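You operate a simulated robot arm through the tools that you are given. There is no shell and no other tool. Be economical: measure what you need, move in short steps, check, and stop when the job is done.

The job below is to be done with a simulated robot arm. You get a single attempt, and the scene is never put back.

Task
Seat the blue shell in the square nest, screw its cap home and stand it in the small blue tray.

Only the result counts: the job must be done as asked and must still hold three seconds after the hand-in. Knocking over, shifting, dropping, spilling or breaking anything else fails it. Lids that push on must go on centred and level and be pressed home; caps that screw on are set level and turned clockwise until they are tight.

Robot
A 5-joint arm with a two-finger parallel gripper, fixed in place. Base frame: the origin is at the foot of the arm, x ahead of it, y to its left, z up; the work surface is at about z = 0. Units: m, degrees, N and s.
With the tool pointing down near the work surface it reaches from about 0.26 to 0.6 m from the base axis. Its first joint turns from -66.0 to 66.0 degrees. The tool tilts only in the upright plane through the base axis and itself; it spins freely about its own axis. Payload 1.57 kg.
Tool frame: the origin (TCP) lies between the finger pads and is the grasp point; the fingertips stand 0.03 m ahead of it; z points along the fingers, y is the line along which they close. Largest opening 0.08 m; finger width 0.017, thickness 0.012; the body of the gripper, 0.04 by 0.082 m, starts 0.08 m behind the TCP.
Orientation is told as [roll, pitch, yaw] about the base's x, y, z axes, in that order, counted from this pose: with the fingers straight down and closing along the base's y, the tool's x points along the base's -x, its y along +y and its z along -z.

Tools
- The arm moves only by the tool nudge_tool. Its argument "deltas" is a list of rows, each a list of 2 entries, a list of its own where there are three numbers: the shift along the base's x, y, z in m, then the turn, a rotation vector about the base's x, y, z in rad. In form: [[[x, y, z], [ax, ay, az]], ...]. A call has 1 to 10 rows; each row shifts and turns the commanded pose from where the row before left it. "gripper" is the closure, from 0 (fully open) to 1 (shut), set as the call begins (left out, the last holds). Rows are played at 5 a second. More than 0.05 m and 8.6 degrees between two rows, or a gripper value outside its range, and nothing of the call is played. A pose out of reach is approached as far as the arm can. The call stops where the force on the tool passes 40 N (or 10 N more than at its start, if that is more) or the arm is blocked; 0.2 s more then pass. Each finger travels about 0.153 m/s and halts on what it meets, pressing with about 28 N; the grip force reading is that of the motor and also rises with nothing between the fingers. The clock runs only during rows and for 0.2 s after the last one: add rows that do not move to give the fingers time. It gives the time, the measured TCP pose, the force on the tool (base axes), the opening and the grip force at its end, in the units of the frame above (readings bear some noise).
- Cameras (640 x 400 px; columns grow to the right, rows downward): "scene" is fixed at [0.0328, 0.4092, 0.4981]; the picture's right is [-0.69, -0.73, 0.00], its down [-0.57, 0.54, -0.62] and it looks along [0.45, -0.42, -0.79] (base axes); focal length 219 px, centre (320, 200). "wrist" rides on the gripper at [-0.032, 0, -0.078] in the tool frame; the picture's right is [0.00, -1.00, 0.00], its down [0.97, 0.00, -0.24] and it looks along [0.24, 0.00, 0.97] (tool axes); focal length 218 px, centre (320, 200).
- camera(camera): a new picture of that camera. The clock stands still meanwhile.
- point_at(camera, pixels): for up to 12 pixels [column, row] of the newest picture of that camera ("zoom" is the newest enlarged one), the place [x, y, z] in the base frame of the surface seen there, good to about 0.002 m. The clock stands still meanwhile.
- close_up(camera, box): a new picture of the part [left, top, right, bottom] of that camera's present view, enlarged. The clock stands still meanwhile.
- hand_in(): hands the job in; it is judged then, once.

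Work in short steps. Measure before you move; look again where a grasp or a placing could have gone wrong, and mend it. You have 80 turns and 46 pictures in all, those below and enlarged ones among them. Open the gripper and draw the arm clear of the work before you hand the job in, unless the task says otherwise; then end with one line.

The tools are called after "Emit:" as a command line: name --argument value ..., lists and objects as JSON in quotes. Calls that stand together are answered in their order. nudge_tool: Moves the arm, as the interface text tells. Its arguments: {"type":"object","properties":{"deltas":{"type":"array"},"gripper":{"type":"number"}},"required":["deltas"]} The other tools are called the same way: camera (camera) takes a picture; point_at (camera, pixels) gives the place of the surface under pixels of a picture; close_up (camera, box) takes an enlarged picture of a part of a camera's view; hand_in () hands the job in.

At the start:

```text
time: 0.0
tool_pos: [0.2824, 0.3532, 0.3093]
orientation: [0.1, -0.1, 0.0]
ft_force: [-0.7, 0.3, 0.3]
finger_gap: 0.08
finger_force: 0.0
```

scene: 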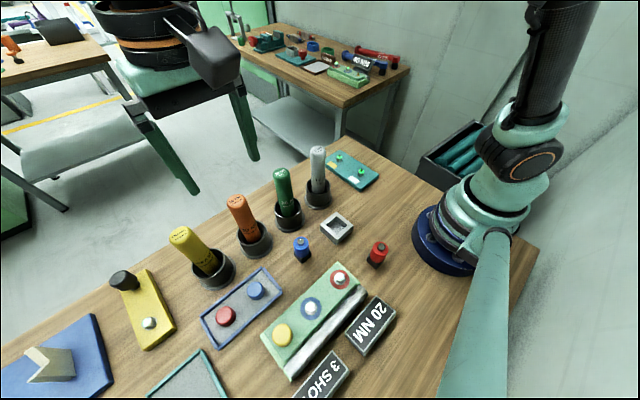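
wrist: 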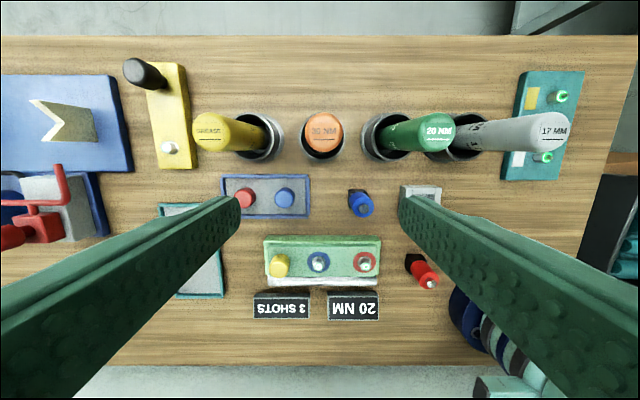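

The blue shell seems to be at scene (302,248), the nest at (337,228), and caps around (256,290). I'll take close-ups to identify each part.

Emit:
close_up --camera "scene" --box '[190, 210, 400, 341]'

Emit:
close_up --camera "wrist" --box '[150, 150, 470, 350]'

Emit:
close_up --camera "scene" --box '[0, 260, 220, 398]'

```text
3.05 times, centred on (295, 276) of scene
```

zoom: 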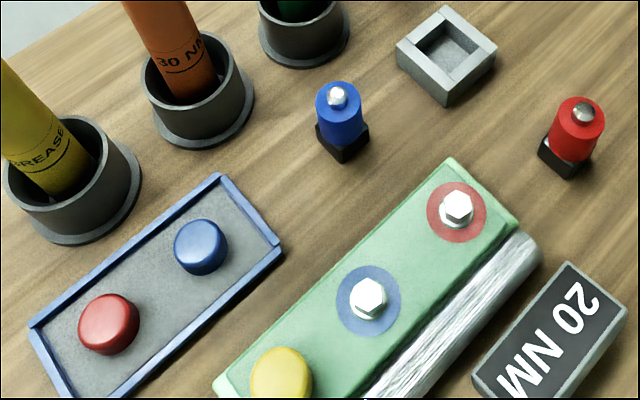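

```text
2.00 times, centred on (310, 250) of wrist
```

zoom: 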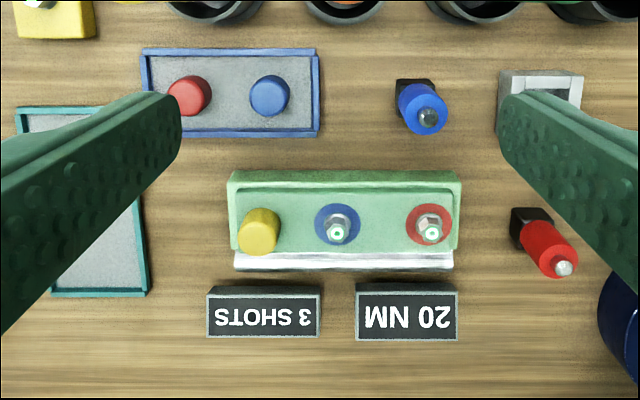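

```text
2.90 times, centred on (110, 329) of scene
```

zoom: 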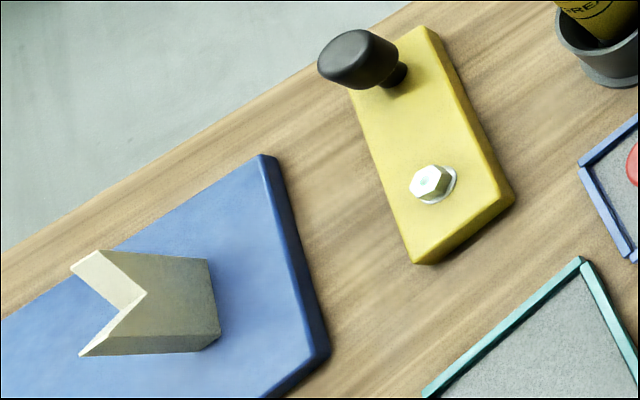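

The blue tray holds a red and a blue cap; the blue shell has a square black base and a silver stud. I'll measure the key points.

Emit:
point_at --camera "scene" --pixels '[[255.7, 288.5], [225.5, 314], [301, 240.5], [320.5, 225.5], [336.6, 212.5], [352.5, 225.5], [336, 230], [303, 262], [261.2, 268.5], [281, 290], [200.5, 318.5], [240, 303]]'

Emit:
point_at --camera "wrist" --pixels '[[284, 197], [247, 198], [363, 208], [361, 204], [222, 175], [309, 175], [309, 218], [265, 195], [402, 186], [441, 186], [420, 194], [240, 217]]'

```text
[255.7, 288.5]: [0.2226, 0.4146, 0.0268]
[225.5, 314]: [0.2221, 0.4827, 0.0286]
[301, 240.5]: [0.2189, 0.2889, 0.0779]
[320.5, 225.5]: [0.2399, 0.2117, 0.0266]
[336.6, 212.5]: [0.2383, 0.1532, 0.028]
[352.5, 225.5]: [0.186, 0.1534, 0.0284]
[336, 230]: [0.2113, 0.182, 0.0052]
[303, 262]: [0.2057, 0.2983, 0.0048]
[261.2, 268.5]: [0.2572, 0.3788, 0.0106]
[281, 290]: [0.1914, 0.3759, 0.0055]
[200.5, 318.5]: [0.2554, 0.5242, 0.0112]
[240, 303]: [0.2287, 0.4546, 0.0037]
```

```text
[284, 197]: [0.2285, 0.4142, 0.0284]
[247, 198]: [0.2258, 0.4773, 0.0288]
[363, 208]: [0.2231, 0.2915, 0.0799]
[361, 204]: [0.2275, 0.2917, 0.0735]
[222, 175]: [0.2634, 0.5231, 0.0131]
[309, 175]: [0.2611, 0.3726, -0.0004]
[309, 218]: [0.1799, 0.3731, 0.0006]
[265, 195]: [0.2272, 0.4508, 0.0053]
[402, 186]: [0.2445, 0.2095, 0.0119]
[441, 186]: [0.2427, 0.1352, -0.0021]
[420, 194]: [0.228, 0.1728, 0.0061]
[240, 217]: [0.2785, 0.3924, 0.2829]
```

The layout is measured: shell ≈(0.222,0.290), nest ≈(0.212,0.182), blue cap ≈(0.225,0.414), tray x 0.19–0.26, y 0.376–0.524. I'll move over the shell for a closer look.

Emit:
nudge_tool --deltas '[[[-0.0106, -0.0158, -0.03], [0, 0, 0]], [[-0.0106, -0.0158, -0.03], [0, 0, 0]], [[-0.0106, -0.0158, -0.03], [0, 0, 0]], [[-0.0106, -0.0158, -0.02], [0, 0, 0]]]' --gripper 0

Emit:
close_up --camera "wrist" --box '[200, 100, 520, 300]'

```text
time: 1.0
tool_pos: [0.238, 0.2915, 0.1979]
orientation: [0.0, 0.0, 0.0]
ft_force: [-0.3, 0.1, 0.3]
finger_gap: 0.08
finger_force: 0.1
```

```text
2.00 times, centred on (360, 200) of wrist
```

zoom: 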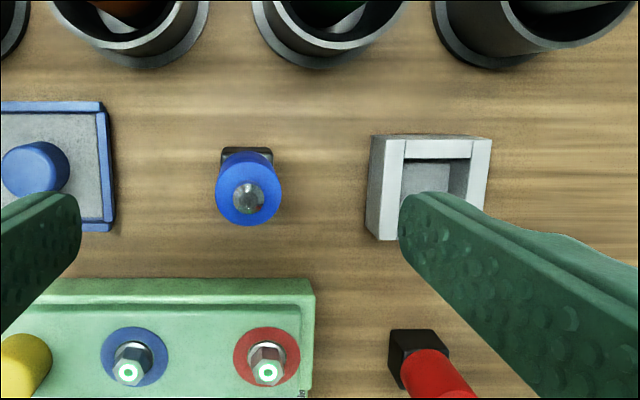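

The shell shows at zoom (248,195) with its base upright and axis-aligned. Now I measure its width, its base and the nest opening.

Emit:
point_at --camera "zoom" --pixels '[[248, 193], [219, 190], [278, 190], [248, 220], [248, 163], [223, 150], [270, 150], [404, 157], [470, 157], [376, 137], [489, 140], [440, 178]]'

Emit:
point_at --camera "scene" --pixels '[[296.5, 254], [310, 251], [302, 251], [303, 259], [294, 256], [325.8, 224.5], [337, 217], [347.5, 226.5], [336.5, 237], [302, 257]]'

```text
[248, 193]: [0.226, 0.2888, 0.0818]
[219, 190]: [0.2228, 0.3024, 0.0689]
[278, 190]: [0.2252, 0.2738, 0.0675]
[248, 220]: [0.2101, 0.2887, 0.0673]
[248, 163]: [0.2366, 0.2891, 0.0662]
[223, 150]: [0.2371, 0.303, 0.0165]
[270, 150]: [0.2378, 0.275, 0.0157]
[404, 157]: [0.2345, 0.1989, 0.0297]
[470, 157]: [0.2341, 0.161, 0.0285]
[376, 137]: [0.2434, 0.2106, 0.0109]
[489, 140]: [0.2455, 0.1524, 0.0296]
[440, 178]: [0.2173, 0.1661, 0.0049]
```

```text
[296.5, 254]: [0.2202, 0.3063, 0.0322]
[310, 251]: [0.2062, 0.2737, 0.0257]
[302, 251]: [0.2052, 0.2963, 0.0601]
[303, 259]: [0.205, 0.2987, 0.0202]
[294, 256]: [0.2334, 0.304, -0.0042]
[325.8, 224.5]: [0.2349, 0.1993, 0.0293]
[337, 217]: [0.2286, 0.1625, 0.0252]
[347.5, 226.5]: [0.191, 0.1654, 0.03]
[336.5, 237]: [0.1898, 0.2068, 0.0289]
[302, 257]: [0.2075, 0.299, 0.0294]
```

The shell axis is ≈(0.2235,0.2888), 29 mm in diameter, shoulder z 0.068, and the nest opening is ≈37 mm centred (0.214,0.181). Before descending I check how close the tall sticks are.

Emit:
point_at --camera "scene" --pixels '[[281, 172], [237, 198], [180, 235], [317, 150], [288, 195], [245, 225], [320, 175], [289, 222], [253, 250], [318, 204], [256, 288], [249, 292]]'

```text
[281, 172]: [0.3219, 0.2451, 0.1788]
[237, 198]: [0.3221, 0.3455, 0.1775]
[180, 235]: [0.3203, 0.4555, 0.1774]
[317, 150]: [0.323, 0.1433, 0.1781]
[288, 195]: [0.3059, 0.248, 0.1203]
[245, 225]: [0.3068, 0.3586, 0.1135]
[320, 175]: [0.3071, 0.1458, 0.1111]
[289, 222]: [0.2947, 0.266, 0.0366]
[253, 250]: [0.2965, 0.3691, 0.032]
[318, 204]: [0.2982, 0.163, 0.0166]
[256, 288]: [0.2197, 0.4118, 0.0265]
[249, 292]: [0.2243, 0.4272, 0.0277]
```

The sticks (x ≥ 0.305) are clear. I centre over the shell first, then descend to TCP z≈0.061.

Emit:
nudge_tool --deltas '[[[-0.0145, -0.0027, 0], [0, 0, 0]], [[0, 0, -0.035], [0, 0, 0]], [[0, 0, -0.035], [0, 0, 0]], [[0, 0, -0.035], [0, 0, 0]], [[0, 0, -0.032], [0, 0, 0]], [[0, 0, 0], [0, 0, 0]]]'

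Emit:
camera --camera "wrist"

```text
time: 2.4
tool_pos: [0.2223, 0.2892, 0.0638]
orientation: [0.0, 0.0, 0.2]
ft_force: [-0.2, -0.2, -0.1]
finger_gap: 0.08
finger_force: 0.1
```

```text
39 pictures are left
```

wrist: 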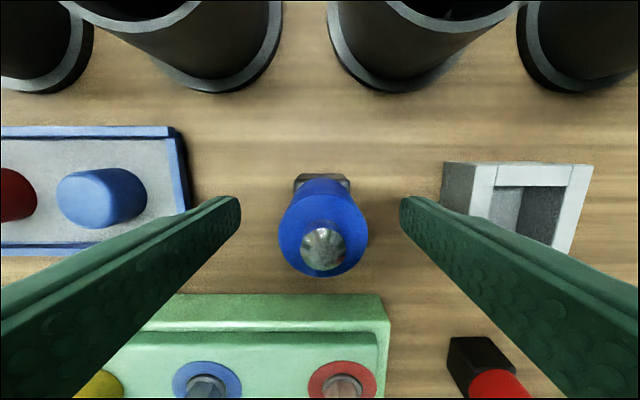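

The shell sits between the fingers, at image column 323. I close on it.

Emit:
nudge_tool --deltas '[[[0, 0, 0], [0, 0, 0]], [[0, 0, 0], [0, 0, 0]], [[0, 0, 0], [0, 0, 0]]]' --gripper 1

```text
time: 3.2
tool_pos: [0.222, 0.2896, 0.0638]
orientation: [0.0, 0.0, 0.0]
ft_force: [-0.9, 0.4, 0.1]
finger_gap: 0.0323
finger_force: 28.8
```

Gripped at a 32 mm gap. I lift straight up and carry it to just above the nest.

Emit:
nudge_tool --deltas '[[[0, 0, 0.03], [0, 0, 0]], [[0, 0, 0.035], [0, 0, 0]], [[-0.0095, -0.027, 0], [0, 0, 0]], [[0, -0.027, 0], [0, 0, 0]], [[0, -0.027, 0], [0, 0, 0]], [[0, -0.027, 0], [0, 0, 0]], [[0, 0, 0], [0, 0, 0]]]'

Emit:
close_up --camera "scene" --box '[256, 160, 416, 260]'

Emit:
camera --camera "wrist"

```text
time: 4.8
tool_pos: [0.2149, 0.1805, 0.1249]
orientation: [0.0, -0.1, 0.0]
ft_force: [0.0, 1.1, -1.7]
finger_gap: 0.0322
finger_force: 28.2
```

```text
4.00 times, centred on (336, 210) of scene
```

zoom: 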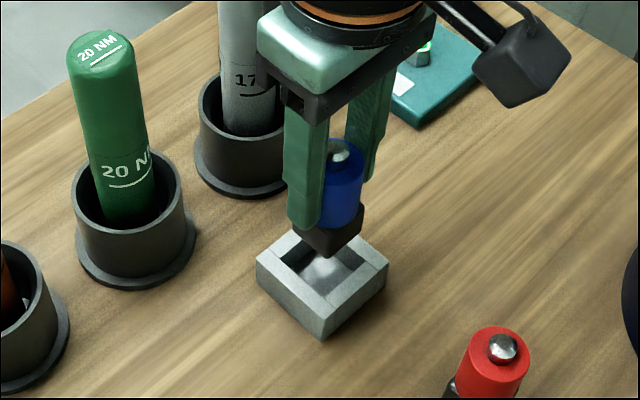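

```text
37 pictures are left
```

wrist: 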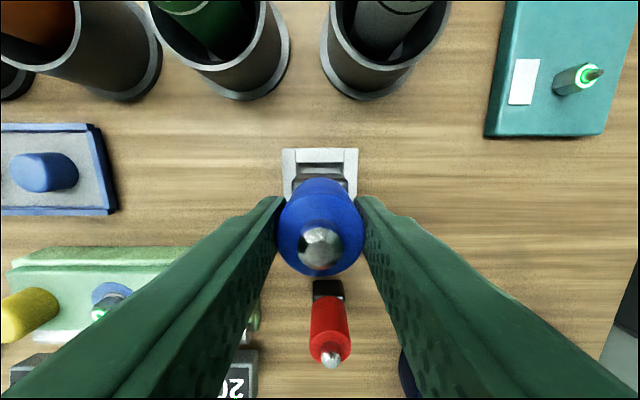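

y alignment looks good in the wrist view (nest columns 283–358, shell centred at 320). I check x with measured points on the nest rim and on the shell base.

Emit:
point_at --camera "zoom" --pixels '[[258, 262], [322, 315], [386, 265], [281, 261], [321, 295], [365, 264], [330, 255], [303, 232], [361, 213], [320, 270]]'

Emit:
point_at --camera "wrist" --pixels '[[285, 152], [356, 152], [298, 164], [342, 164], [308, 178], [335, 178], [320, 160], [321, 178], [321, 183], [320, 235]]'

```text
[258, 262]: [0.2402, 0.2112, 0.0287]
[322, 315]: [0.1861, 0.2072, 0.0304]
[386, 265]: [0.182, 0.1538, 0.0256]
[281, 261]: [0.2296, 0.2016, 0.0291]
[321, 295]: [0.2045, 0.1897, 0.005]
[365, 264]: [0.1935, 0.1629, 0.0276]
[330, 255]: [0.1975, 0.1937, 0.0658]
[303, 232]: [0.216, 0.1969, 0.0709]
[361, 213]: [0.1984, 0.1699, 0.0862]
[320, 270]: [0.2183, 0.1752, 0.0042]
```

```text
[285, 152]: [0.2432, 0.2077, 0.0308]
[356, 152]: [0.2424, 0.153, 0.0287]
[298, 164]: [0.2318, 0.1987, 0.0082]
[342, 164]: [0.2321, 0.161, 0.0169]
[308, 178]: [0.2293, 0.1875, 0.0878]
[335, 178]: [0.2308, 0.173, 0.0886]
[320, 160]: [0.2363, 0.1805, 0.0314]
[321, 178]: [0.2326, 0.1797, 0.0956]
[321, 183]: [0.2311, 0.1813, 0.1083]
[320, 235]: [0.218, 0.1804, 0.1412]
```

Shell base centre ≈(0.2143,0.1805) against nest ≈(0.214,0.1817), so I shift +1 mm in y and lower in stages.

Emit:
nudge_tool --deltas '[[[0, 0.001, -0.015], [0, 0, 0]], [[0, 0, -0.015], [0, 0, 0]], [[0, 0, -0.01], [0, 0, 0]], [[0, 0, -0.006], [0, 0, 0]], [[0, 0, -0.004], [0, 0, 0]], [[0, 0, 0], [0, 0, 0]]]'

Emit:
close_up --camera "scene" --box '[288, 180, 384, 240]'

```text
time: 6.2
tool_pos: [0.2148, 0.1817, 0.0776]
orientation: [0.0, 0.1, 0.0]
ft_force: [1.0, -0.2, -0.3]
finger_gap: 0.0321
finger_force: 28.8
```

```text
6.67 times, centred on (336, 210) of scene
```

zoom: 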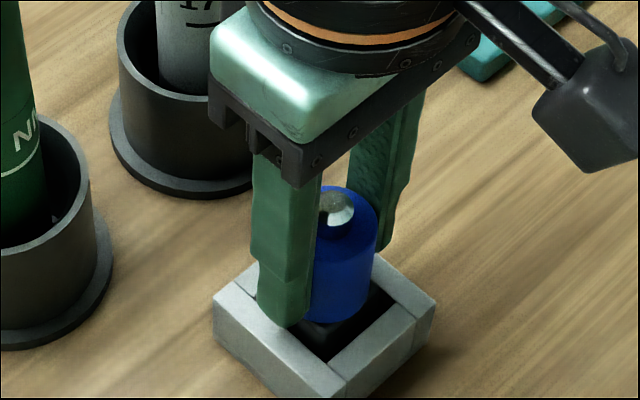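

The base is inside the nest without contact; I lower the last ~9 mm gently.

Emit:
nudge_tool --deltas '[[[0, 0, -0.003], [0, 0, 0]], [[0, 0, -0.002], [0, 0, 0]], [[0, 0, -0.002], [0, 0, 0]], [[0, 0, -0.001], [0, 0, 0]], [[0, 0, 0], [0, 0, 0]]]'

```text
time: 7.4
tool_pos: [0.215, 0.1809, 0.0715]
orientation: [0.0, 0.0, 0.0]
ft_force: [0.2, -0.2, -1.0]
finger_gap: 0.0322
finger_force: 27.6
```

Emit:
nudge_tool --deltas '[[[0, 0, -0.001], [0, 0, 0]], [[0, 0, -0.001], [0, 0, 0]], [[0, 0, -0.001], [0, 0, 0]], [[0, 0, 0], [0, 0, 0]]]'

```text
time: 8.0
tool_pos: [0.2155, 0.1803, 0.0692]
orientation: [0.0, -0.1, -0.2]
ft_force: [-0.5, -1.9, 6.6]
finger_gap: 0.0323
finger_force: 27.9
stopped in row 2: the force on the tool passed its limit (the readings are from after the stop); the commanded pose is now the measured one
```

Contact came at z≈0.069 as predicted for seating (I made that last small step without a note; it lowered 1 mm at a time until contact). I now open and rise.

Emit:
nudge_tool --deltas '[[[0, 0, 0], [0, 0, 0]], [[0, 0, 0], [0, 0, 0]], [[0, 0, 0.03], [0, 0, 0]], [[0, 0, 0.04], [0, 0, 0]], [[0, 0, 0.04], [0, 0, 0]]]' --gripper 0

Emit:
close_up --camera "wrist" --box '[240, 120, 400, 220]'

Emit:
close_up --camera "scene" --box '[288, 180, 384, 240]'

```text
time: 9.2
tool_pos: [0.2154, 0.1807, 0.1753]
orientation: [-0.1, 0.0, 0.1]
ft_force: [1.0, -0.1, 0.7]
finger_gap: 0.0798
finger_force: 0.0
```

```text
4.00 times, centred on (320, 170) of wrist
```

zoom: 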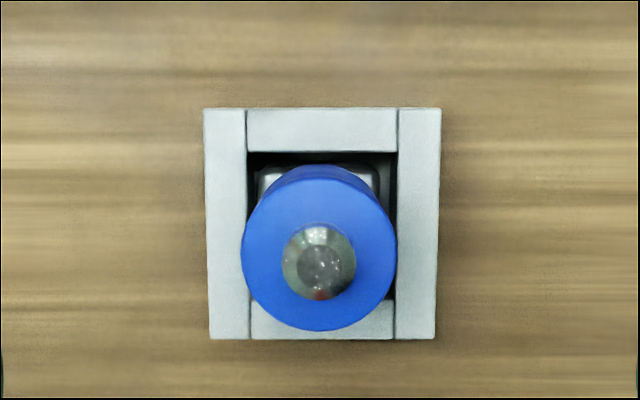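

```text
6.67 times, centred on (336, 210) of scene
```

zoom: 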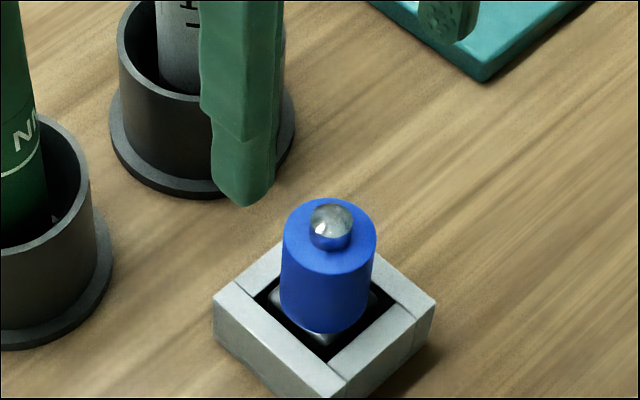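

The shell stands seated. I measure the stud position for the cap.

Emit:
point_at --camera "zoom" --pixels '[[330, 216], [310, 222], [350, 222], [330, 250], [285, 235], [375, 235], [329, 268]]'

Emit:
point_at --camera "wrist" --pixels '[[320, 184.5], [320, 176], [301, 182], [338.5, 182], [320, 201], [320, 165.5], [291.5, 148], [349.5, 148]]'

```text
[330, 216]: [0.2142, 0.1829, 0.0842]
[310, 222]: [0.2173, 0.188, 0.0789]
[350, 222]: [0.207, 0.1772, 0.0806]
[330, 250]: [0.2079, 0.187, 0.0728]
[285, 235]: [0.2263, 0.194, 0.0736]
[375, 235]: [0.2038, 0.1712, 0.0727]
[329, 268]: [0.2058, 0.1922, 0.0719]
```

```text
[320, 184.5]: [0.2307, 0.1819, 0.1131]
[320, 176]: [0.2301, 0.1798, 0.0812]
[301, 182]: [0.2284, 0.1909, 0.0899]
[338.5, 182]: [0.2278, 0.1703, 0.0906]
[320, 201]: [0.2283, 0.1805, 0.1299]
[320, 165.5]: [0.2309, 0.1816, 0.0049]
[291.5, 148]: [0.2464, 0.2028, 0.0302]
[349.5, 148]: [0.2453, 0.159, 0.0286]
```

Taking a plain wrist picture to measure the stud centre from above as well.

Emit:
close_up --camera "wrist" --box '[272, 150, 368, 210]'

```text
6.67 times, centred on (320, 180) of wrist
```

zoom: 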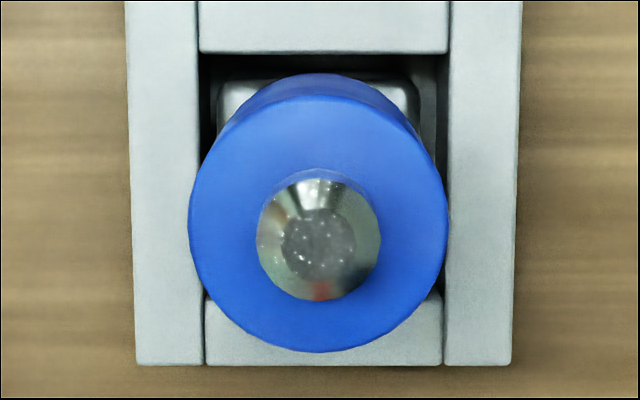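

The stud's flat tip is at zoom (319,245), and the shoulder rim spans rows 100–350 and columns 188–449. I measure those.

Emit:
point_at --camera "zoom" --pixels '[[319, 245], [319, 183], [319, 295], [262, 240], [376, 240], [193, 225], [443, 225], [319, 104], [319, 344], [300, 245], [338, 245]]'

```text
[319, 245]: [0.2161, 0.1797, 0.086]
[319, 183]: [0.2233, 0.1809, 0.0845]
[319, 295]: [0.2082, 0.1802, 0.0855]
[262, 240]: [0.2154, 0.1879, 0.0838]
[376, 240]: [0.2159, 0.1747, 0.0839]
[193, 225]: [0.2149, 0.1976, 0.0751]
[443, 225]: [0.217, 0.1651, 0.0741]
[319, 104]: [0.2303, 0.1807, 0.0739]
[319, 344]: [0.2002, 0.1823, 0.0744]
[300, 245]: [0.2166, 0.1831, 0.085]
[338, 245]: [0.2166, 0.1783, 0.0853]
```

The stud centre ≈(0.2155,0.181) matches the current TCP xy, which will be the return point. I move over to the blue cap at (0.225,0.414).

Emit:
nudge_tool --deltas '[[[0, 0.04, 0], [0, 0, 0]], [[0, 0.04, 0], [0, 0, 0]], [[0.003, 0.04, 0], [0, 0, 0]], [[0.003, 0.04, 0], [0, 0, 0]], [[0.003, 0.04, 0], [0, 0, 0]], [[0.001, 0.033, -0.03], [0, 0, 0]], [[0, 0, 0], [0, 0, 0]]]'

Emit:
close_up --camera "wrist" --box '[200, 90, 456, 250]'

```text
time: 10.8
tool_pos: [0.2239, 0.4129, 0.1504]
orientation: [0.0, -0.1, 0.0]
ft_force: [-0.1, 0.3, 1.0]
finger_gap: 0.0799
finger_force: 0.0
```

```text
2.50 times, centred on (328, 170) of wrist
```

zoom: 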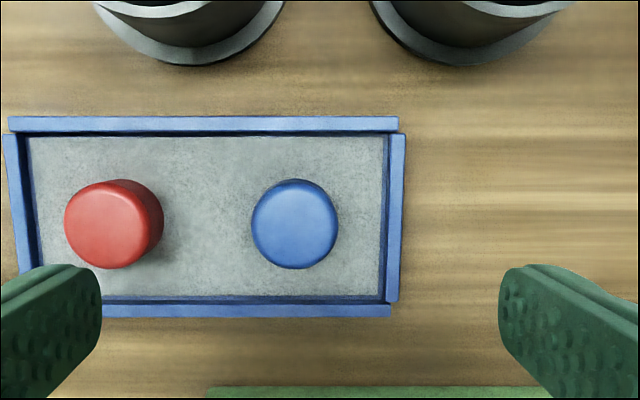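

The cap is at zoom (295,228), near centre, with the red cap close to the left finger's path. I measure before using a partial opening.

Emit:
point_at --camera "zoom" --pixels '[[295, 225], [256, 225], [334, 225], [295, 184], [295, 264], [160, 220], [103, 225], [395, 210], [380, 210], [210, 310], [210, 123], [10, 220]]'

```text
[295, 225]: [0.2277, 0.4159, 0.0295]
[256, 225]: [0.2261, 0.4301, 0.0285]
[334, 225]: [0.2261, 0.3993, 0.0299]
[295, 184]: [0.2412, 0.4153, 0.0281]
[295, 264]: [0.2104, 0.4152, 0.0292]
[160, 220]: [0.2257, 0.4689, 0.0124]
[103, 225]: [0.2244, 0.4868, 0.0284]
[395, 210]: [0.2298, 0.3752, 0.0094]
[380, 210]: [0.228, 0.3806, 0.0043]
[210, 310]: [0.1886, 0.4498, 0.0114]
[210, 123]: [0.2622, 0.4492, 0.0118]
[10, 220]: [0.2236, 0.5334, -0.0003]
```

Cap centre ≈(0.226,0.4152), radius 16 mm, top 0.029, and the tray wall top is 0.0115. I'll close to a ~56 mm opening, centre, and descend to TCP z≈0.046, so the tips stay above the wall.

Emit:
nudge_tool --deltas '[[[0.0015, 0.0018, 0], [0, 0, 0]], [[0, 0, -0.03], [0, 0, 0]], [[0, 0, -0.03], [0, 0, 0]], [[0, 0, -0.02], [0, 0, 0]], [[0, 0, -0.015], [0, 0, 0]], [[0, 0, 0], [0, 0, 0]]]' --gripper 0.3

Emit:
camera --camera "wrist"

```text
time: 12.2
tool_pos: [0.2278, 0.4143, 0.0566]
orientation: [0.0, 0.0, -0.1]
ft_force: [-0.5, -0.8, 0.8]
finger_gap: 0.056
finger_force: 0.1
```

```text
31 pictures are left
```

wrist: 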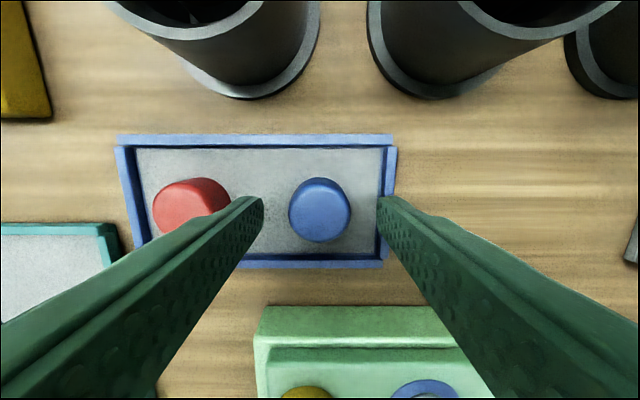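

The cap is centred between the fingers at column 320 and they clear the red cap. I lower the last 10 mm and close.

Emit:
nudge_tool --deltas '[[[0, 0, -0.006], [0, 0, 0]], [[0, 0, -0.003], [0, 0, 0]], [[0, 0, 0], [0, 0, 0]]]'

Emit:
nudge_tool --deltas '[[[0, 0, 0], [0, 0, 0]], [[0, 0, 0], [0, 0, 0]], [[0, 0, 0], [0, 0, 0]]]' --gripper 1

```text
time: 13.0
tool_pos: [0.2288, 0.4158, 0.0467]
orientation: [0.0, -0.1, -0.1]
ft_force: [0.2, 0.2, -0.6]
finger_gap: 0.0557
finger_force: 0.0
```

```text
time: 13.8
tool_pos: [0.2279, 0.4161, 0.0462]
orientation: [0.1, 0.0, -0.2]
ft_force: [0.5, 0.4, 0.0]
finger_gap: 0.0319
finger_force: 28.4
```

The cap is gripped (31.9 mm). I lift straight up and return to the stud axis, with the cap bottom well above the stud.

Emit:
nudge_tool --deltas '[[[0, 0, 0.03], [0, 0, 0]], [[0, 0, 0.045], [0, 0, 0]], [[0, 0, 0.045], [0, 0, 0]], [[-0.002, -0.0391, 0], [0, 0, 0]], [[-0.002, -0.0391, 0], [0, 0, 0]], [[-0.002, -0.0391, 0], [0, 0, 0]], [[-0.002, -0.0391, 0], [0, 0, 0]], [[-0.002, -0.0391, 0], [0, 0, 0]], [[-0.0017, -0.0391, 0], [0, 0, 0]], [[0, 0, 0], [0, 0, 0]]]'

Emit:
nudge_tool --deltas '[[[0, 0, -0.01], [0, 0, 0]], [[0, 0, -0.01], [0, 0, 0]], [[0, 0, -0.005], [0, 0, 0]], [[0, 0, 0], [0, 0, 0]]]'

Emit:
close_up --camera "scene" --box '[288, 160, 384, 220]'

```text
time: 16.0
tool_pos: [0.2164, 0.1773, 0.164]
orientation: [0.0, 0.0, -0.1]
ft_force: [0.6, 0.7, -0.3]
finger_gap: 0.032
finger_force: 28.1
```

```text
time: 17.0
tool_pos: [0.2161, 0.1803, 0.1391]
orientation: [0.0, 0.0, -0.1]
ft_force: [-0.8, -0.3, 0.3]
finger_gap: 0.0321
finger_force: 28.2
```

```text
6.67 times, centred on (336, 190) of scene
```

zoom: 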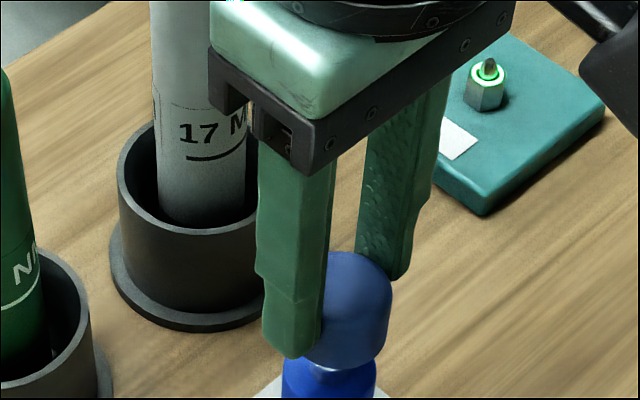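

The cap hangs right above the stud. I look a little wider to check the centring before lowering.

Emit:
close_up --camera "scene" --box '[300, 186, 364, 226]'

Emit:
camera --camera "wrist"

```text
10.00 times, centred on (332, 206) of scene
```

zoom: 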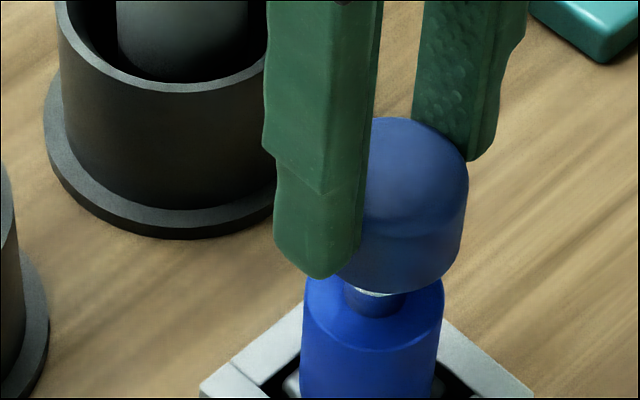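

```text
28 pictures are left
```

wrist: 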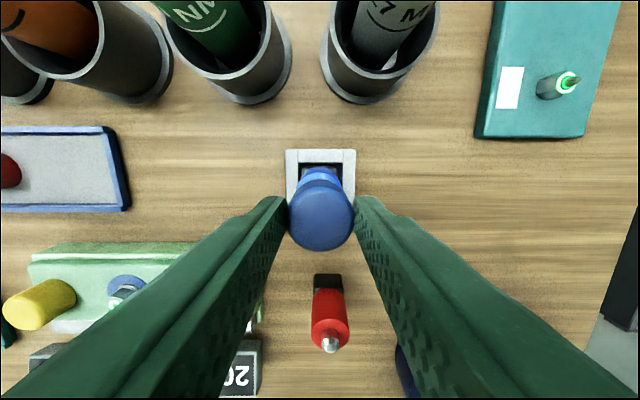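

In the wrist view the cap and shell share column ≈321. I verify cap centre vs shell centre numerically.

Emit:
point_at --camera "zoom" --pixels '[[464, 190], [458, 250], [375, 122], [430, 270], [380, 250], [440, 290], [306, 290], [373, 338], [376, 310], [350, 305], [402, 305]]'

Emit:
point_at --camera "wrist" --pixels '[[321, 190], [321, 247], [291, 218], [351, 218], [321, 220], [304, 178], [339, 178], [321, 172]]'

```text
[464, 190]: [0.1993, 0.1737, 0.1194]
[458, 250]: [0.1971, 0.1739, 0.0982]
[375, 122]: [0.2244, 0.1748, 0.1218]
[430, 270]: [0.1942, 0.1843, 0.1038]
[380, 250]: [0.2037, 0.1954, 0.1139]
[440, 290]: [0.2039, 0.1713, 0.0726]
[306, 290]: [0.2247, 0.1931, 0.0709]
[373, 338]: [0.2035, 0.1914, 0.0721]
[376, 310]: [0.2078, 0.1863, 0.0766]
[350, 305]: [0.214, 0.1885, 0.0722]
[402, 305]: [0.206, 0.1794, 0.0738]
```

```text
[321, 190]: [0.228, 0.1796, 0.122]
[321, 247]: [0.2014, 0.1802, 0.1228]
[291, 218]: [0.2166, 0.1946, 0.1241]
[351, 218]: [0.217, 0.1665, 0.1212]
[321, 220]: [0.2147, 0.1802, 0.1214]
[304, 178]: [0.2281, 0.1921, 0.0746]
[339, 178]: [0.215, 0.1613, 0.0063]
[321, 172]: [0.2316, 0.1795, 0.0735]
```

Cap centre ≈(0.2147,0.1805) is within 1 mm of the stud; I nudge +0.8/+0.5 mm and lower in small steps until contact.

Emit:
nudge_tool --deltas '[[[0.0008, 0.0005, 0], [0, 0, 0]], [[0, 0, -0.005], [0, 0, 0]], [[0, 0, -0.003], [0, 0, 0]], [[0, 0, -0.002], [0, 0, 0]], [[0, 0, -0.002], [0, 0, 0]], [[0, 0, -0.001], [0, 0, 0]], [[0, 0, -0.001], [0, 0, 0]], [[0, 0, -0.001], [0, 0, 0]], [[0, 0, 0], [0, 0, 0]]]'

```text
time: 19.0
tool_pos: [0.2167, 0.1796, 0.1247]
orientation: [0.0, 0.0, -0.1]
ft_force: [0.2, 1.0, -1.1]
finger_gap: 0.0318
finger_force: 27.8
```

No contact yet with the rim ≈3 mm below the stud tip, so the stud has entered the cap. I continue down in small steps.

Emit:
nudge_tool --deltas '[[[0, 0, -0.001], [0, 0, 0]], [[0, 0, -0.001], [0, 0, 0]], [[0, 0, -0.001], [0, 0, 0]], [[0, 0, -0.001], [0, 0, 0]], [[0, 0, -0.001], [0, 0, 0]], [[0, 0, -0.001], [0, 0, 0]], [[0, 0, 0], [0, 0, 0]]]'

```text
time: 20.6
tool_pos: [0.2169, 0.1812, 0.1184]
orientation: [0.0, 0.0, -0.1]
ft_force: [-0.1, 1.0, -1.3]
finger_gap: 0.0319
finger_force: 27.7
```

Still free at z 0.118. I check the picture before going further.

Emit:
close_up --camera "scene" --box '[300, 186, 364, 226]'

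```text
10.00 times, centred on (332, 206) of scene
```

zoom: 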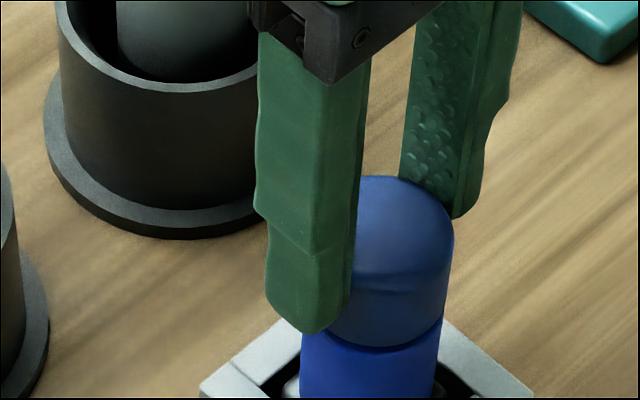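

The cap is well aligned and a couple of mm above the shoulder. I step down 0.5 mm at a time to find the thread.

Emit:
nudge_tool --deltas '[[[0, 0, -0.0007], [0, 0, 0]], [[0, 0, -0.0007], [0, 0, 0]], [[0, 0, -0.0007], [0, 0, 0]], [[0, 0, -0.0007], [0, 0, 0]], [[0, 0, 0], [0, 0, 0]]]'

```text
time: 21.8
tool_pos: [0.2158, 0.1811, 0.1177]
orientation: [0.0, -0.1, -0.1]
ft_force: [1.1, -4.4, 21.9]
finger_gap: 0.032
finger_force: 27.8
```

Contact at z≈0.1177 with ~22 N. I now turn clockwise (−z) 0.14 rad per row with this light press.

Emit:
nudge_tool --deltas '[[[0, 0, 0], [0, 0, -0.14]], [[0, 0, 0], [0, 0, -0.14]], [[0, 0, 0], [0, 0, -0.14]], [[0, 0, 0], [0, 0, -0.14]], [[0, 0, 0], [0, 0, -0.14]], [[0, 0, 0], [0, 0, -0.14]], [[0, 0, 0], [0, 0, -0.14]], [[0, 0, 0], [0, 0, -0.14]], [[0, 0, 0], [0, 0, -0.14]], [[0, 0, 0], [0, 0, -0.14]]]'

```text
time: 24.0
tool_pos: [0.2145, 0.181, 0.1161]
orientation: [-0.1, -0.2, -80.4]
ft_force: [-5.7, -3.1, 14.7]
finger_gap: 0.032
finger_force: 28.3
```

It advanced: z fell ~1.5 mm and the press force dropped, so the thread has caught. I continue, feeding down slightly.

Emit:
nudge_tool --deltas '[[[0, 0, -0.0001], [0, 0, -0.14]], [[0, 0, -0.0001], [0, 0, -0.14]], [[0, 0, -0.0001], [0, 0, -0.14]], [[0, 0, -0.0001], [0, 0, -0.14]], [[0, 0, -0.0001], [0, 0, -0.14]], [[0, 0, -0.0001], [0, 0, -0.14]], [[0, 0, -0.0001], [0, 0, -0.14]], [[0, 0, -0.0001], [0, 0, -0.14]], [[0, 0, -0.0001], [0, 0, -0.14]], [[0, 0, -0.0001], [0, 0, -0.14]]]'

```text
time: 25.8
tool_pos: [0.2419, 0.1507, 0.1189]
orientation: [0.1, 0.6, -140.7]
ft_force: [-20.3, 26.9, 22.6]
finger_gap: 0.0373
finger_force: 28.2
out of reach, approached as far as the arm can: row 7, 8
stopped in row 8: the force on the tool passed its limit (the readings are from after the stop); the commanded pose is now the measured one
```

The arm slipped sideways (TCP now (0.242,0.151)) near a reach limit. I look at once before doing anything.

Emit:
close_up --camera "scene" --box '[272, 150, 400, 230]'

Emit:
camera --camera "wrist"

```text
5.00 times, centred on (336, 190) of scene
```

zoom: 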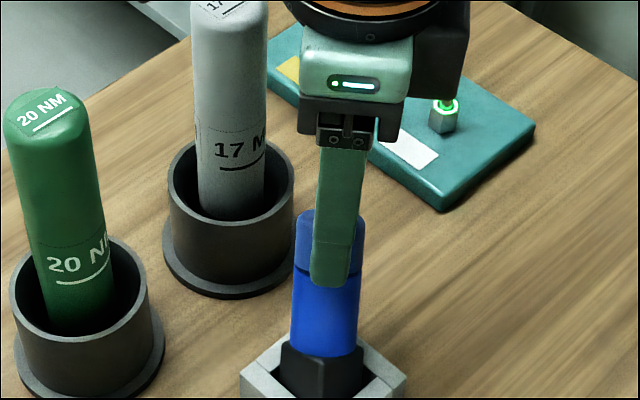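

```text
25 pictures are left
```

wrist: 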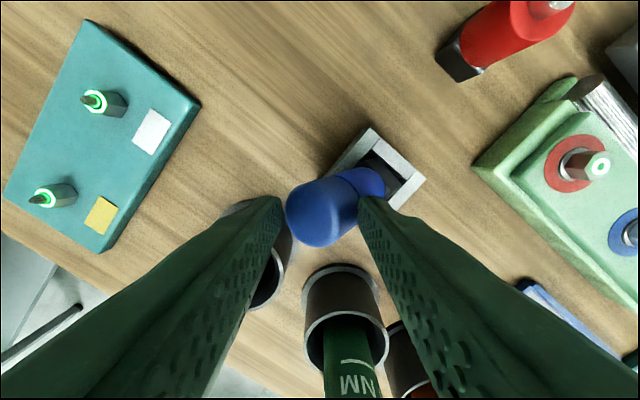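

The shell is tilted in the nest but still held with its cap; the wrist hit its spin limit near −133° yaw here. I retrace the path in small steps, unwinding the yaw slightly so that it is within reach.

Emit:
nudge_tool --deltas '[[[-0.0035, 0.004, 0], [0, 0, 0.06]], [[-0.0035, 0.004, 0], [0, 0, 0.06]], [[-0.0035, 0.004, 0], [0, 0, 0.06]], [[-0.0035, 0.004, 0], [0, 0, 0.05]]]'

Emit:
close_up --camera "scene" --box '[272, 150, 400, 230]'

```text
time: 26.5
tool_pos: [0.2388, 0.161, 0.1219]
orientation: [0.3, 1.3, -132.4]
ft_force: [-2.5, -9.8, 35.2]
finger_gap: 0.0292
finger_force: 28.0
stopped in row 3: the force on the tool passed its limit (the readings are from after the stop); the commanded pose is now the measured one
```

```text
5.00 times, centred on (336, 190) of scene
```

zoom: 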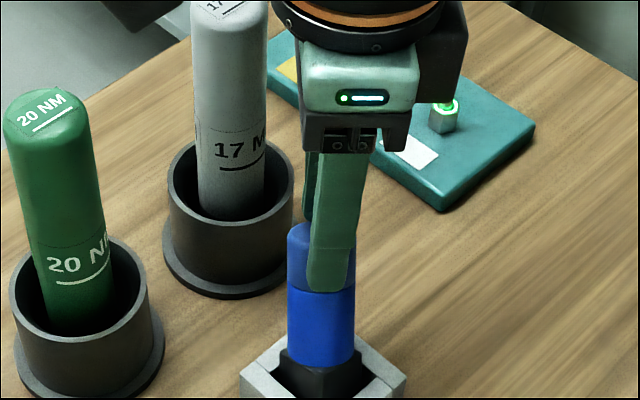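

The vertical force rose to 35 N as the base straightens. I view from the wrist to judge the tilt before relieving it.

Emit:
camera --camera "wrist"

Emit:
point_at --camera "zoom" --pixels '[[300, 232], [290, 270], [290, 320], [290, 350], [320, 330], [350, 330], [352, 300], [285, 360], [320, 380], [352, 370], [243, 380], [403, 380]]'

```text
23 pictures are left
```

wrist: 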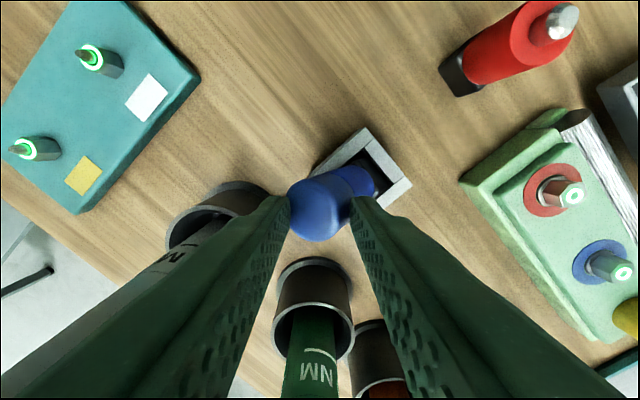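

```text
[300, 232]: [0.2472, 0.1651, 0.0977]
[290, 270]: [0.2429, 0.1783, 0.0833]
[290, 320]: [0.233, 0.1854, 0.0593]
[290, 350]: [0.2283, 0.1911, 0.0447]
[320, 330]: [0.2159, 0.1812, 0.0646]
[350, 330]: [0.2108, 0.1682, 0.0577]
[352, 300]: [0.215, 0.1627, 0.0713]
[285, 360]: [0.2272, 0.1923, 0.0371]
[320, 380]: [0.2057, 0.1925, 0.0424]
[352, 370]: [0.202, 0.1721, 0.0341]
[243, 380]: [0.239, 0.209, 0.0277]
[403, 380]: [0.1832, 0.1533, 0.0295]
```

The nest hasn't moved and the shell leans toward +x−y, exactly along the finger line. I'll loosen the fingers to ~46 mm, which still supports it on both sides, and lower a bit so the outer finger can push it upright without friction.

Emit:
nudge_tool --deltas '[[[0, 0, 0], [0, 0, 0]], [[0, 0, -0.003], [0, 0, 0]], [[0, 0, -0.003], [0, 0, 0]], [[0, 0, -0.003], [0, 0, 0]], [[0, 0, 0], [0, 0, 0]]]' --gripper 0.425

Emit:
close_up --camera "scene" --box '[272, 150, 400, 230]'

Emit:
close_up --camera "wrist" --box '[240, 120, 432, 240]'

```text
time: 27.7
tool_pos: [0.2364, 0.1602, 0.1115]
orientation: [0.3, 1.2, -132.2]
ft_force: [0.4, 0.6, -0.2]
finger_gap: 0.0461
finger_force: 0.0
```

```text
5.00 times, centred on (336, 190) of scene
```

zoom: 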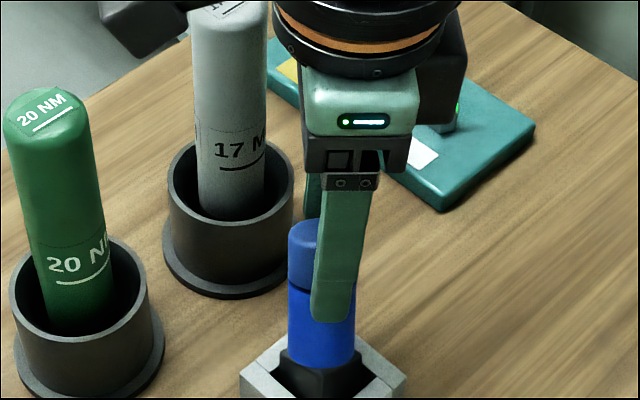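

```text
3.33 times, centred on (336, 180) of wrist
```

zoom: 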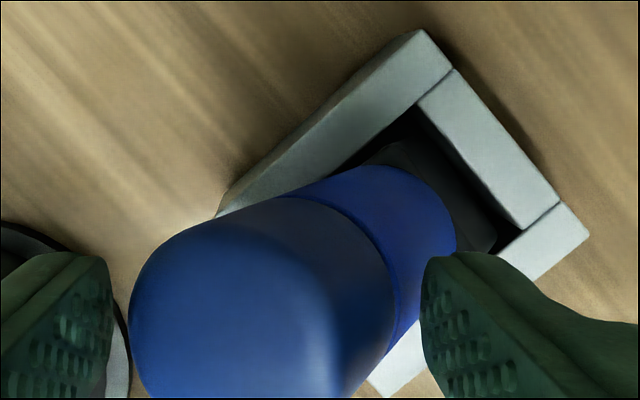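

No force now; the shell rests between the fingers with the cap coaxial on it. I push back to the nest axis in small steps, unwinding yaw slightly.

Emit:
nudge_tool --deltas '[[[-0.003, 0.003, 0], [0, 0, 0.04]], [[-0.003, 0.003, 0], [0, 0, 0.04]], [[-0.003, 0.003, 0], [0, 0, 0.04]], [[-0.003, 0.003, 0], [0, 0, 0.04]], [[0, 0, 0], [0, 0, 0]]]'

Emit:
close_up --camera "scene" --box '[272, 150, 400, 230]'

```text
time: 28.9
tool_pos: [0.2254, 0.172, 0.1119]
orientation: [0.4, 1.1, -123.1]
ft_force: [0.0, -0.7, 0.5]
finger_gap: 0.0462
finger_force: 0.0
```

```text
5.00 times, centred on (336, 190) of scene
```

zoom: 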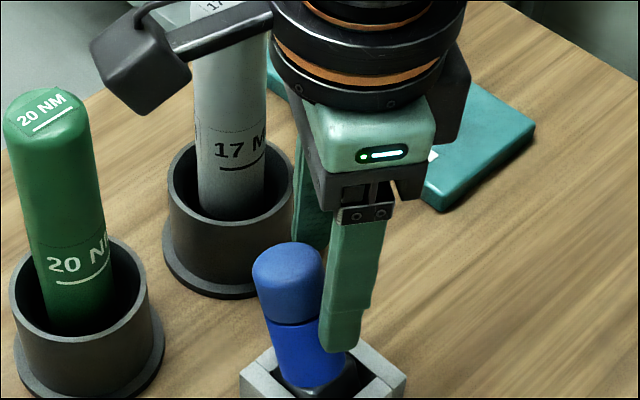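

The shell now leans toward image left (+x+y), out of the finger slot. I measure its lean.

Emit:
point_at --camera "zoom" --pixels '[[287, 255], [257, 275], [320, 265], [287, 290], [295, 325], [270, 330], [300, 370], [280, 375], [340, 370], [310, 385], [243, 380], [403, 380]]'

Emit:
camera --camera "wrist"

```text
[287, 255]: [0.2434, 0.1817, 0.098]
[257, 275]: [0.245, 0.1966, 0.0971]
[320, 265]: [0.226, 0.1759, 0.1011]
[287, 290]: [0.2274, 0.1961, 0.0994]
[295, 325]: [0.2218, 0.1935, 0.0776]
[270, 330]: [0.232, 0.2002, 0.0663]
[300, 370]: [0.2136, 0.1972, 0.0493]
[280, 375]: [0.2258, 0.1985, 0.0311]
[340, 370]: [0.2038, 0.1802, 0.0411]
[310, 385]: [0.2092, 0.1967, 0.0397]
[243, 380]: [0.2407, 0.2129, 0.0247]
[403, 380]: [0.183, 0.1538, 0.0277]
```

```text
19 pictures are left
```

wrist: 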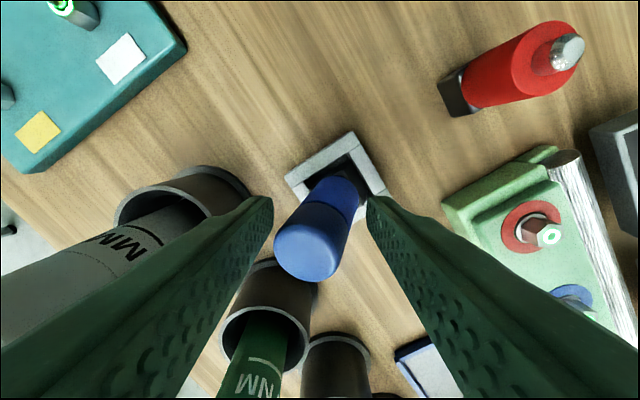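

It leans ≈13° mostly toward +x, stable, with nothing supporting it from that side. I'll lift clear vertically, then regrip with the fingers closing along the lean direction so that the parallel pads straighten it.

Emit:
nudge_tool --deltas '[[[0, 0, 0.01], [0, 0, 0]], [[0, 0, 0.02], [0, 0, 0]], [[0, 0, 0.03], [0, 0, 0]], [[0, 0, 0], [0, 0, 0.14]], [[0, 0, 0], [0, 0, 0.14]], [[0, 0, 0], [0, 0, 0.14]], [[0, 0, 0], [0, 0, 0.14]], [[0, 0, 0], [0, 0, 0.14]], [[0, 0, 0], [0, 0, 0.13]], [[0, 0, 0], [0, 0, 0]]]'

Emit:
close_up --camera "scene" --box '[272, 160, 400, 240]'

```text
time: 31.1
tool_pos: [0.2246, 0.1732, 0.1725]
orientation: [0.7, 0.3, -75.5]
ft_force: [0.1, -0.7, 0.3]
finger_gap: 0.0461
finger_force: 0.0
```

```text
5.00 times, centred on (336, 200) of scene
```

zoom: 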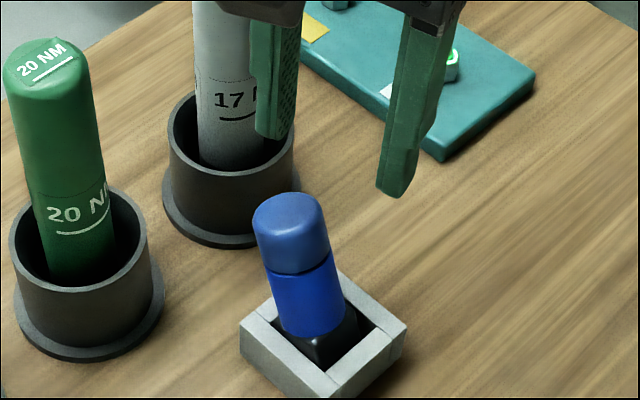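

It still leans, cocked in the nest. I measure cap and base points again.

Emit:
point_at --camera "zoom" --pixels '[[290, 210], [255, 230], [325, 222], [290, 240], [260, 262], [330, 250], [283, 320], [345, 300], [283, 335], [315, 362], [356, 320], [318, 340]]'

Emit:
close_up --camera "wrist" --box '[240, 120, 432, 240]'

```text
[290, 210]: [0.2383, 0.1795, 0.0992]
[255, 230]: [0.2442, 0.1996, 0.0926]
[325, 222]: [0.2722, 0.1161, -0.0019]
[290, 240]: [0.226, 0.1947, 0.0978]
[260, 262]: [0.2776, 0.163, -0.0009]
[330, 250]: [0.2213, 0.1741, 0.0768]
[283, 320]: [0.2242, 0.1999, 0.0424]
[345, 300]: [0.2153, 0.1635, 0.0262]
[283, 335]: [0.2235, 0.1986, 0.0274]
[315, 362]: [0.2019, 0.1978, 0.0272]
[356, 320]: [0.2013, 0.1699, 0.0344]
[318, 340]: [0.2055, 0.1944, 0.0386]
```

```text
3.33 times, centred on (336, 180) of wrist
```

zoom: 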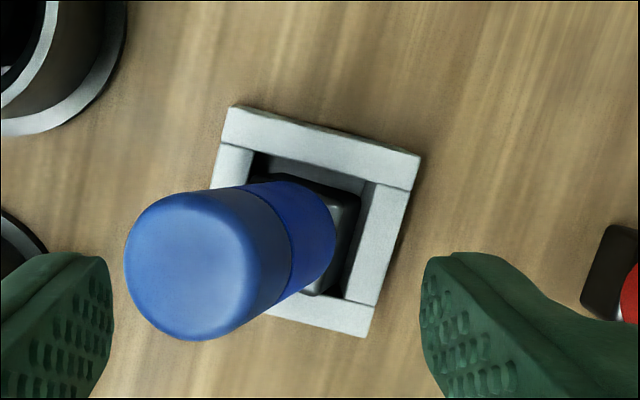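

The lean lies along the finger line (yaw −75°). I open fully, centre at ≈(0.219,0.184), and descend with the fingers either side of the cap to z≈0.097.

Emit:
nudge_tool --deltas '[[[-0.0056, 0.0108, 0], [0, 0, 0]], [[0, 0, 0], [0, 0, 0]], [[0, 0, -0.02], [0, 0, 0]], [[0, 0, -0.015], [0, 0, 0]], [[0, 0, 0], [0, 0, 0]]]' --gripper 0

Emit:
close_up --camera "wrist" --box '[160, 80, 480, 280]'

```text
time: 32.3
tool_pos: [0.221, 0.1853, 0.1373]
orientation: [0.7, 0.3, -75.5]
ft_force: [0.8, 0.5, 0.2]
finger_gap: 0.0798
finger_force: 0.1
```

```text
2.00 times, centred on (320, 180) of wrist
```

zoom: 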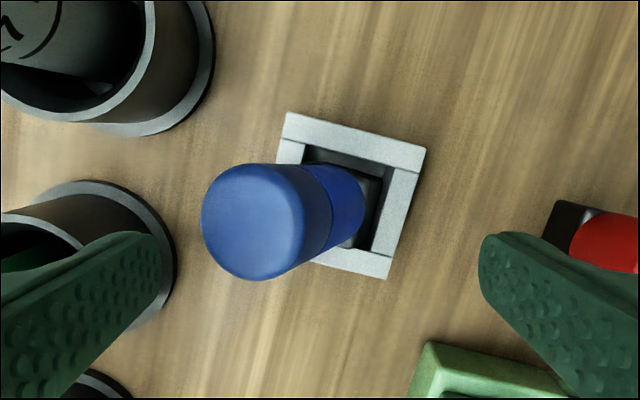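

The cap seems a bit off the finger plane in image rows (cap row 222, finger plane ≈ row 252). I measure it.

Emit:
point_at --camera "zoom" --pixels '[[250, 222], [205, 222], [300, 220], [255, 170], [245, 276], [355, 205], [330, 165], [325, 245], [287, 116], [424, 150], [385, 276]]'

```text
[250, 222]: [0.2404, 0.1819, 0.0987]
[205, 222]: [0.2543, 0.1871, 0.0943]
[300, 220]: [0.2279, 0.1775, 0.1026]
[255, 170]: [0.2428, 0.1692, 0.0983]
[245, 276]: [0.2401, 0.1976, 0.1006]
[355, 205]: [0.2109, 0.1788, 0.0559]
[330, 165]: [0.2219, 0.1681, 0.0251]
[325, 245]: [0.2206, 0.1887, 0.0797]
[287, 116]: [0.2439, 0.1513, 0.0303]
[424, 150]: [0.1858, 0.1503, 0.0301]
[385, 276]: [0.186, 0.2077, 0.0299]
```

The lean is purely +x (cap top centre (0.241,0.183)). I turn to yaw −90° and set y to 0.182, then descend.

Emit:
nudge_tool --deltas '[[[0, -0.0033, 0], [0, 0, -0.127]], [[0, 0, 0], [0, 0, -0.126]], [[0, 0, -0.015], [0, 0, 0]], [[0, 0, -0.015], [0, 0, 0]], [[0, 0, -0.01], [0, 0, 0]], [[0, 0, 0], [0, 0, 0]]]'

Emit:
nudge_tool --deltas '[[[0, 0, 0], [0, 0, 0]], [[0, 0, 0], [0, 0, 0]]]' --gripper 0.3

Emit:
close_up --camera "wrist" --box '[160, 80, 480, 280]'

```text
time: 33.7
tool_pos: [0.2194, 0.1782, 0.0974]
orientation: [0.7, 0.6, -90.1]
ft_force: [0.1, 0.9, 0.4]
finger_gap: 0.0801
finger_force: 0.0
```

```text
time: 34.3
tool_pos: [0.2203, 0.1781, 0.0974]
orientation: [0.7, 0.6, -90.1]
ft_force: [0.7, 0.5, 0.2]
finger_gap: 0.0562
finger_force: 0.1
```

```text
2.00 times, centred on (320, 180) of wrist
```

zoom: 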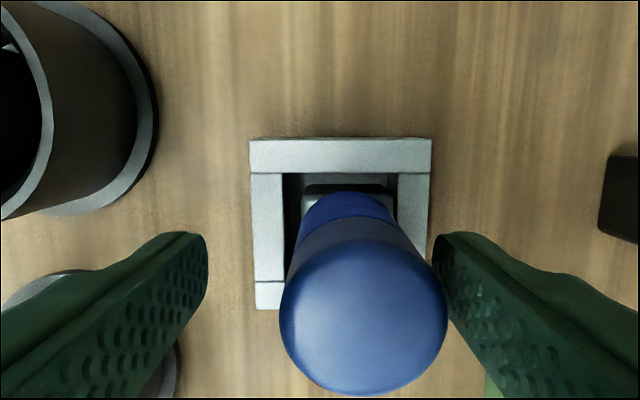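

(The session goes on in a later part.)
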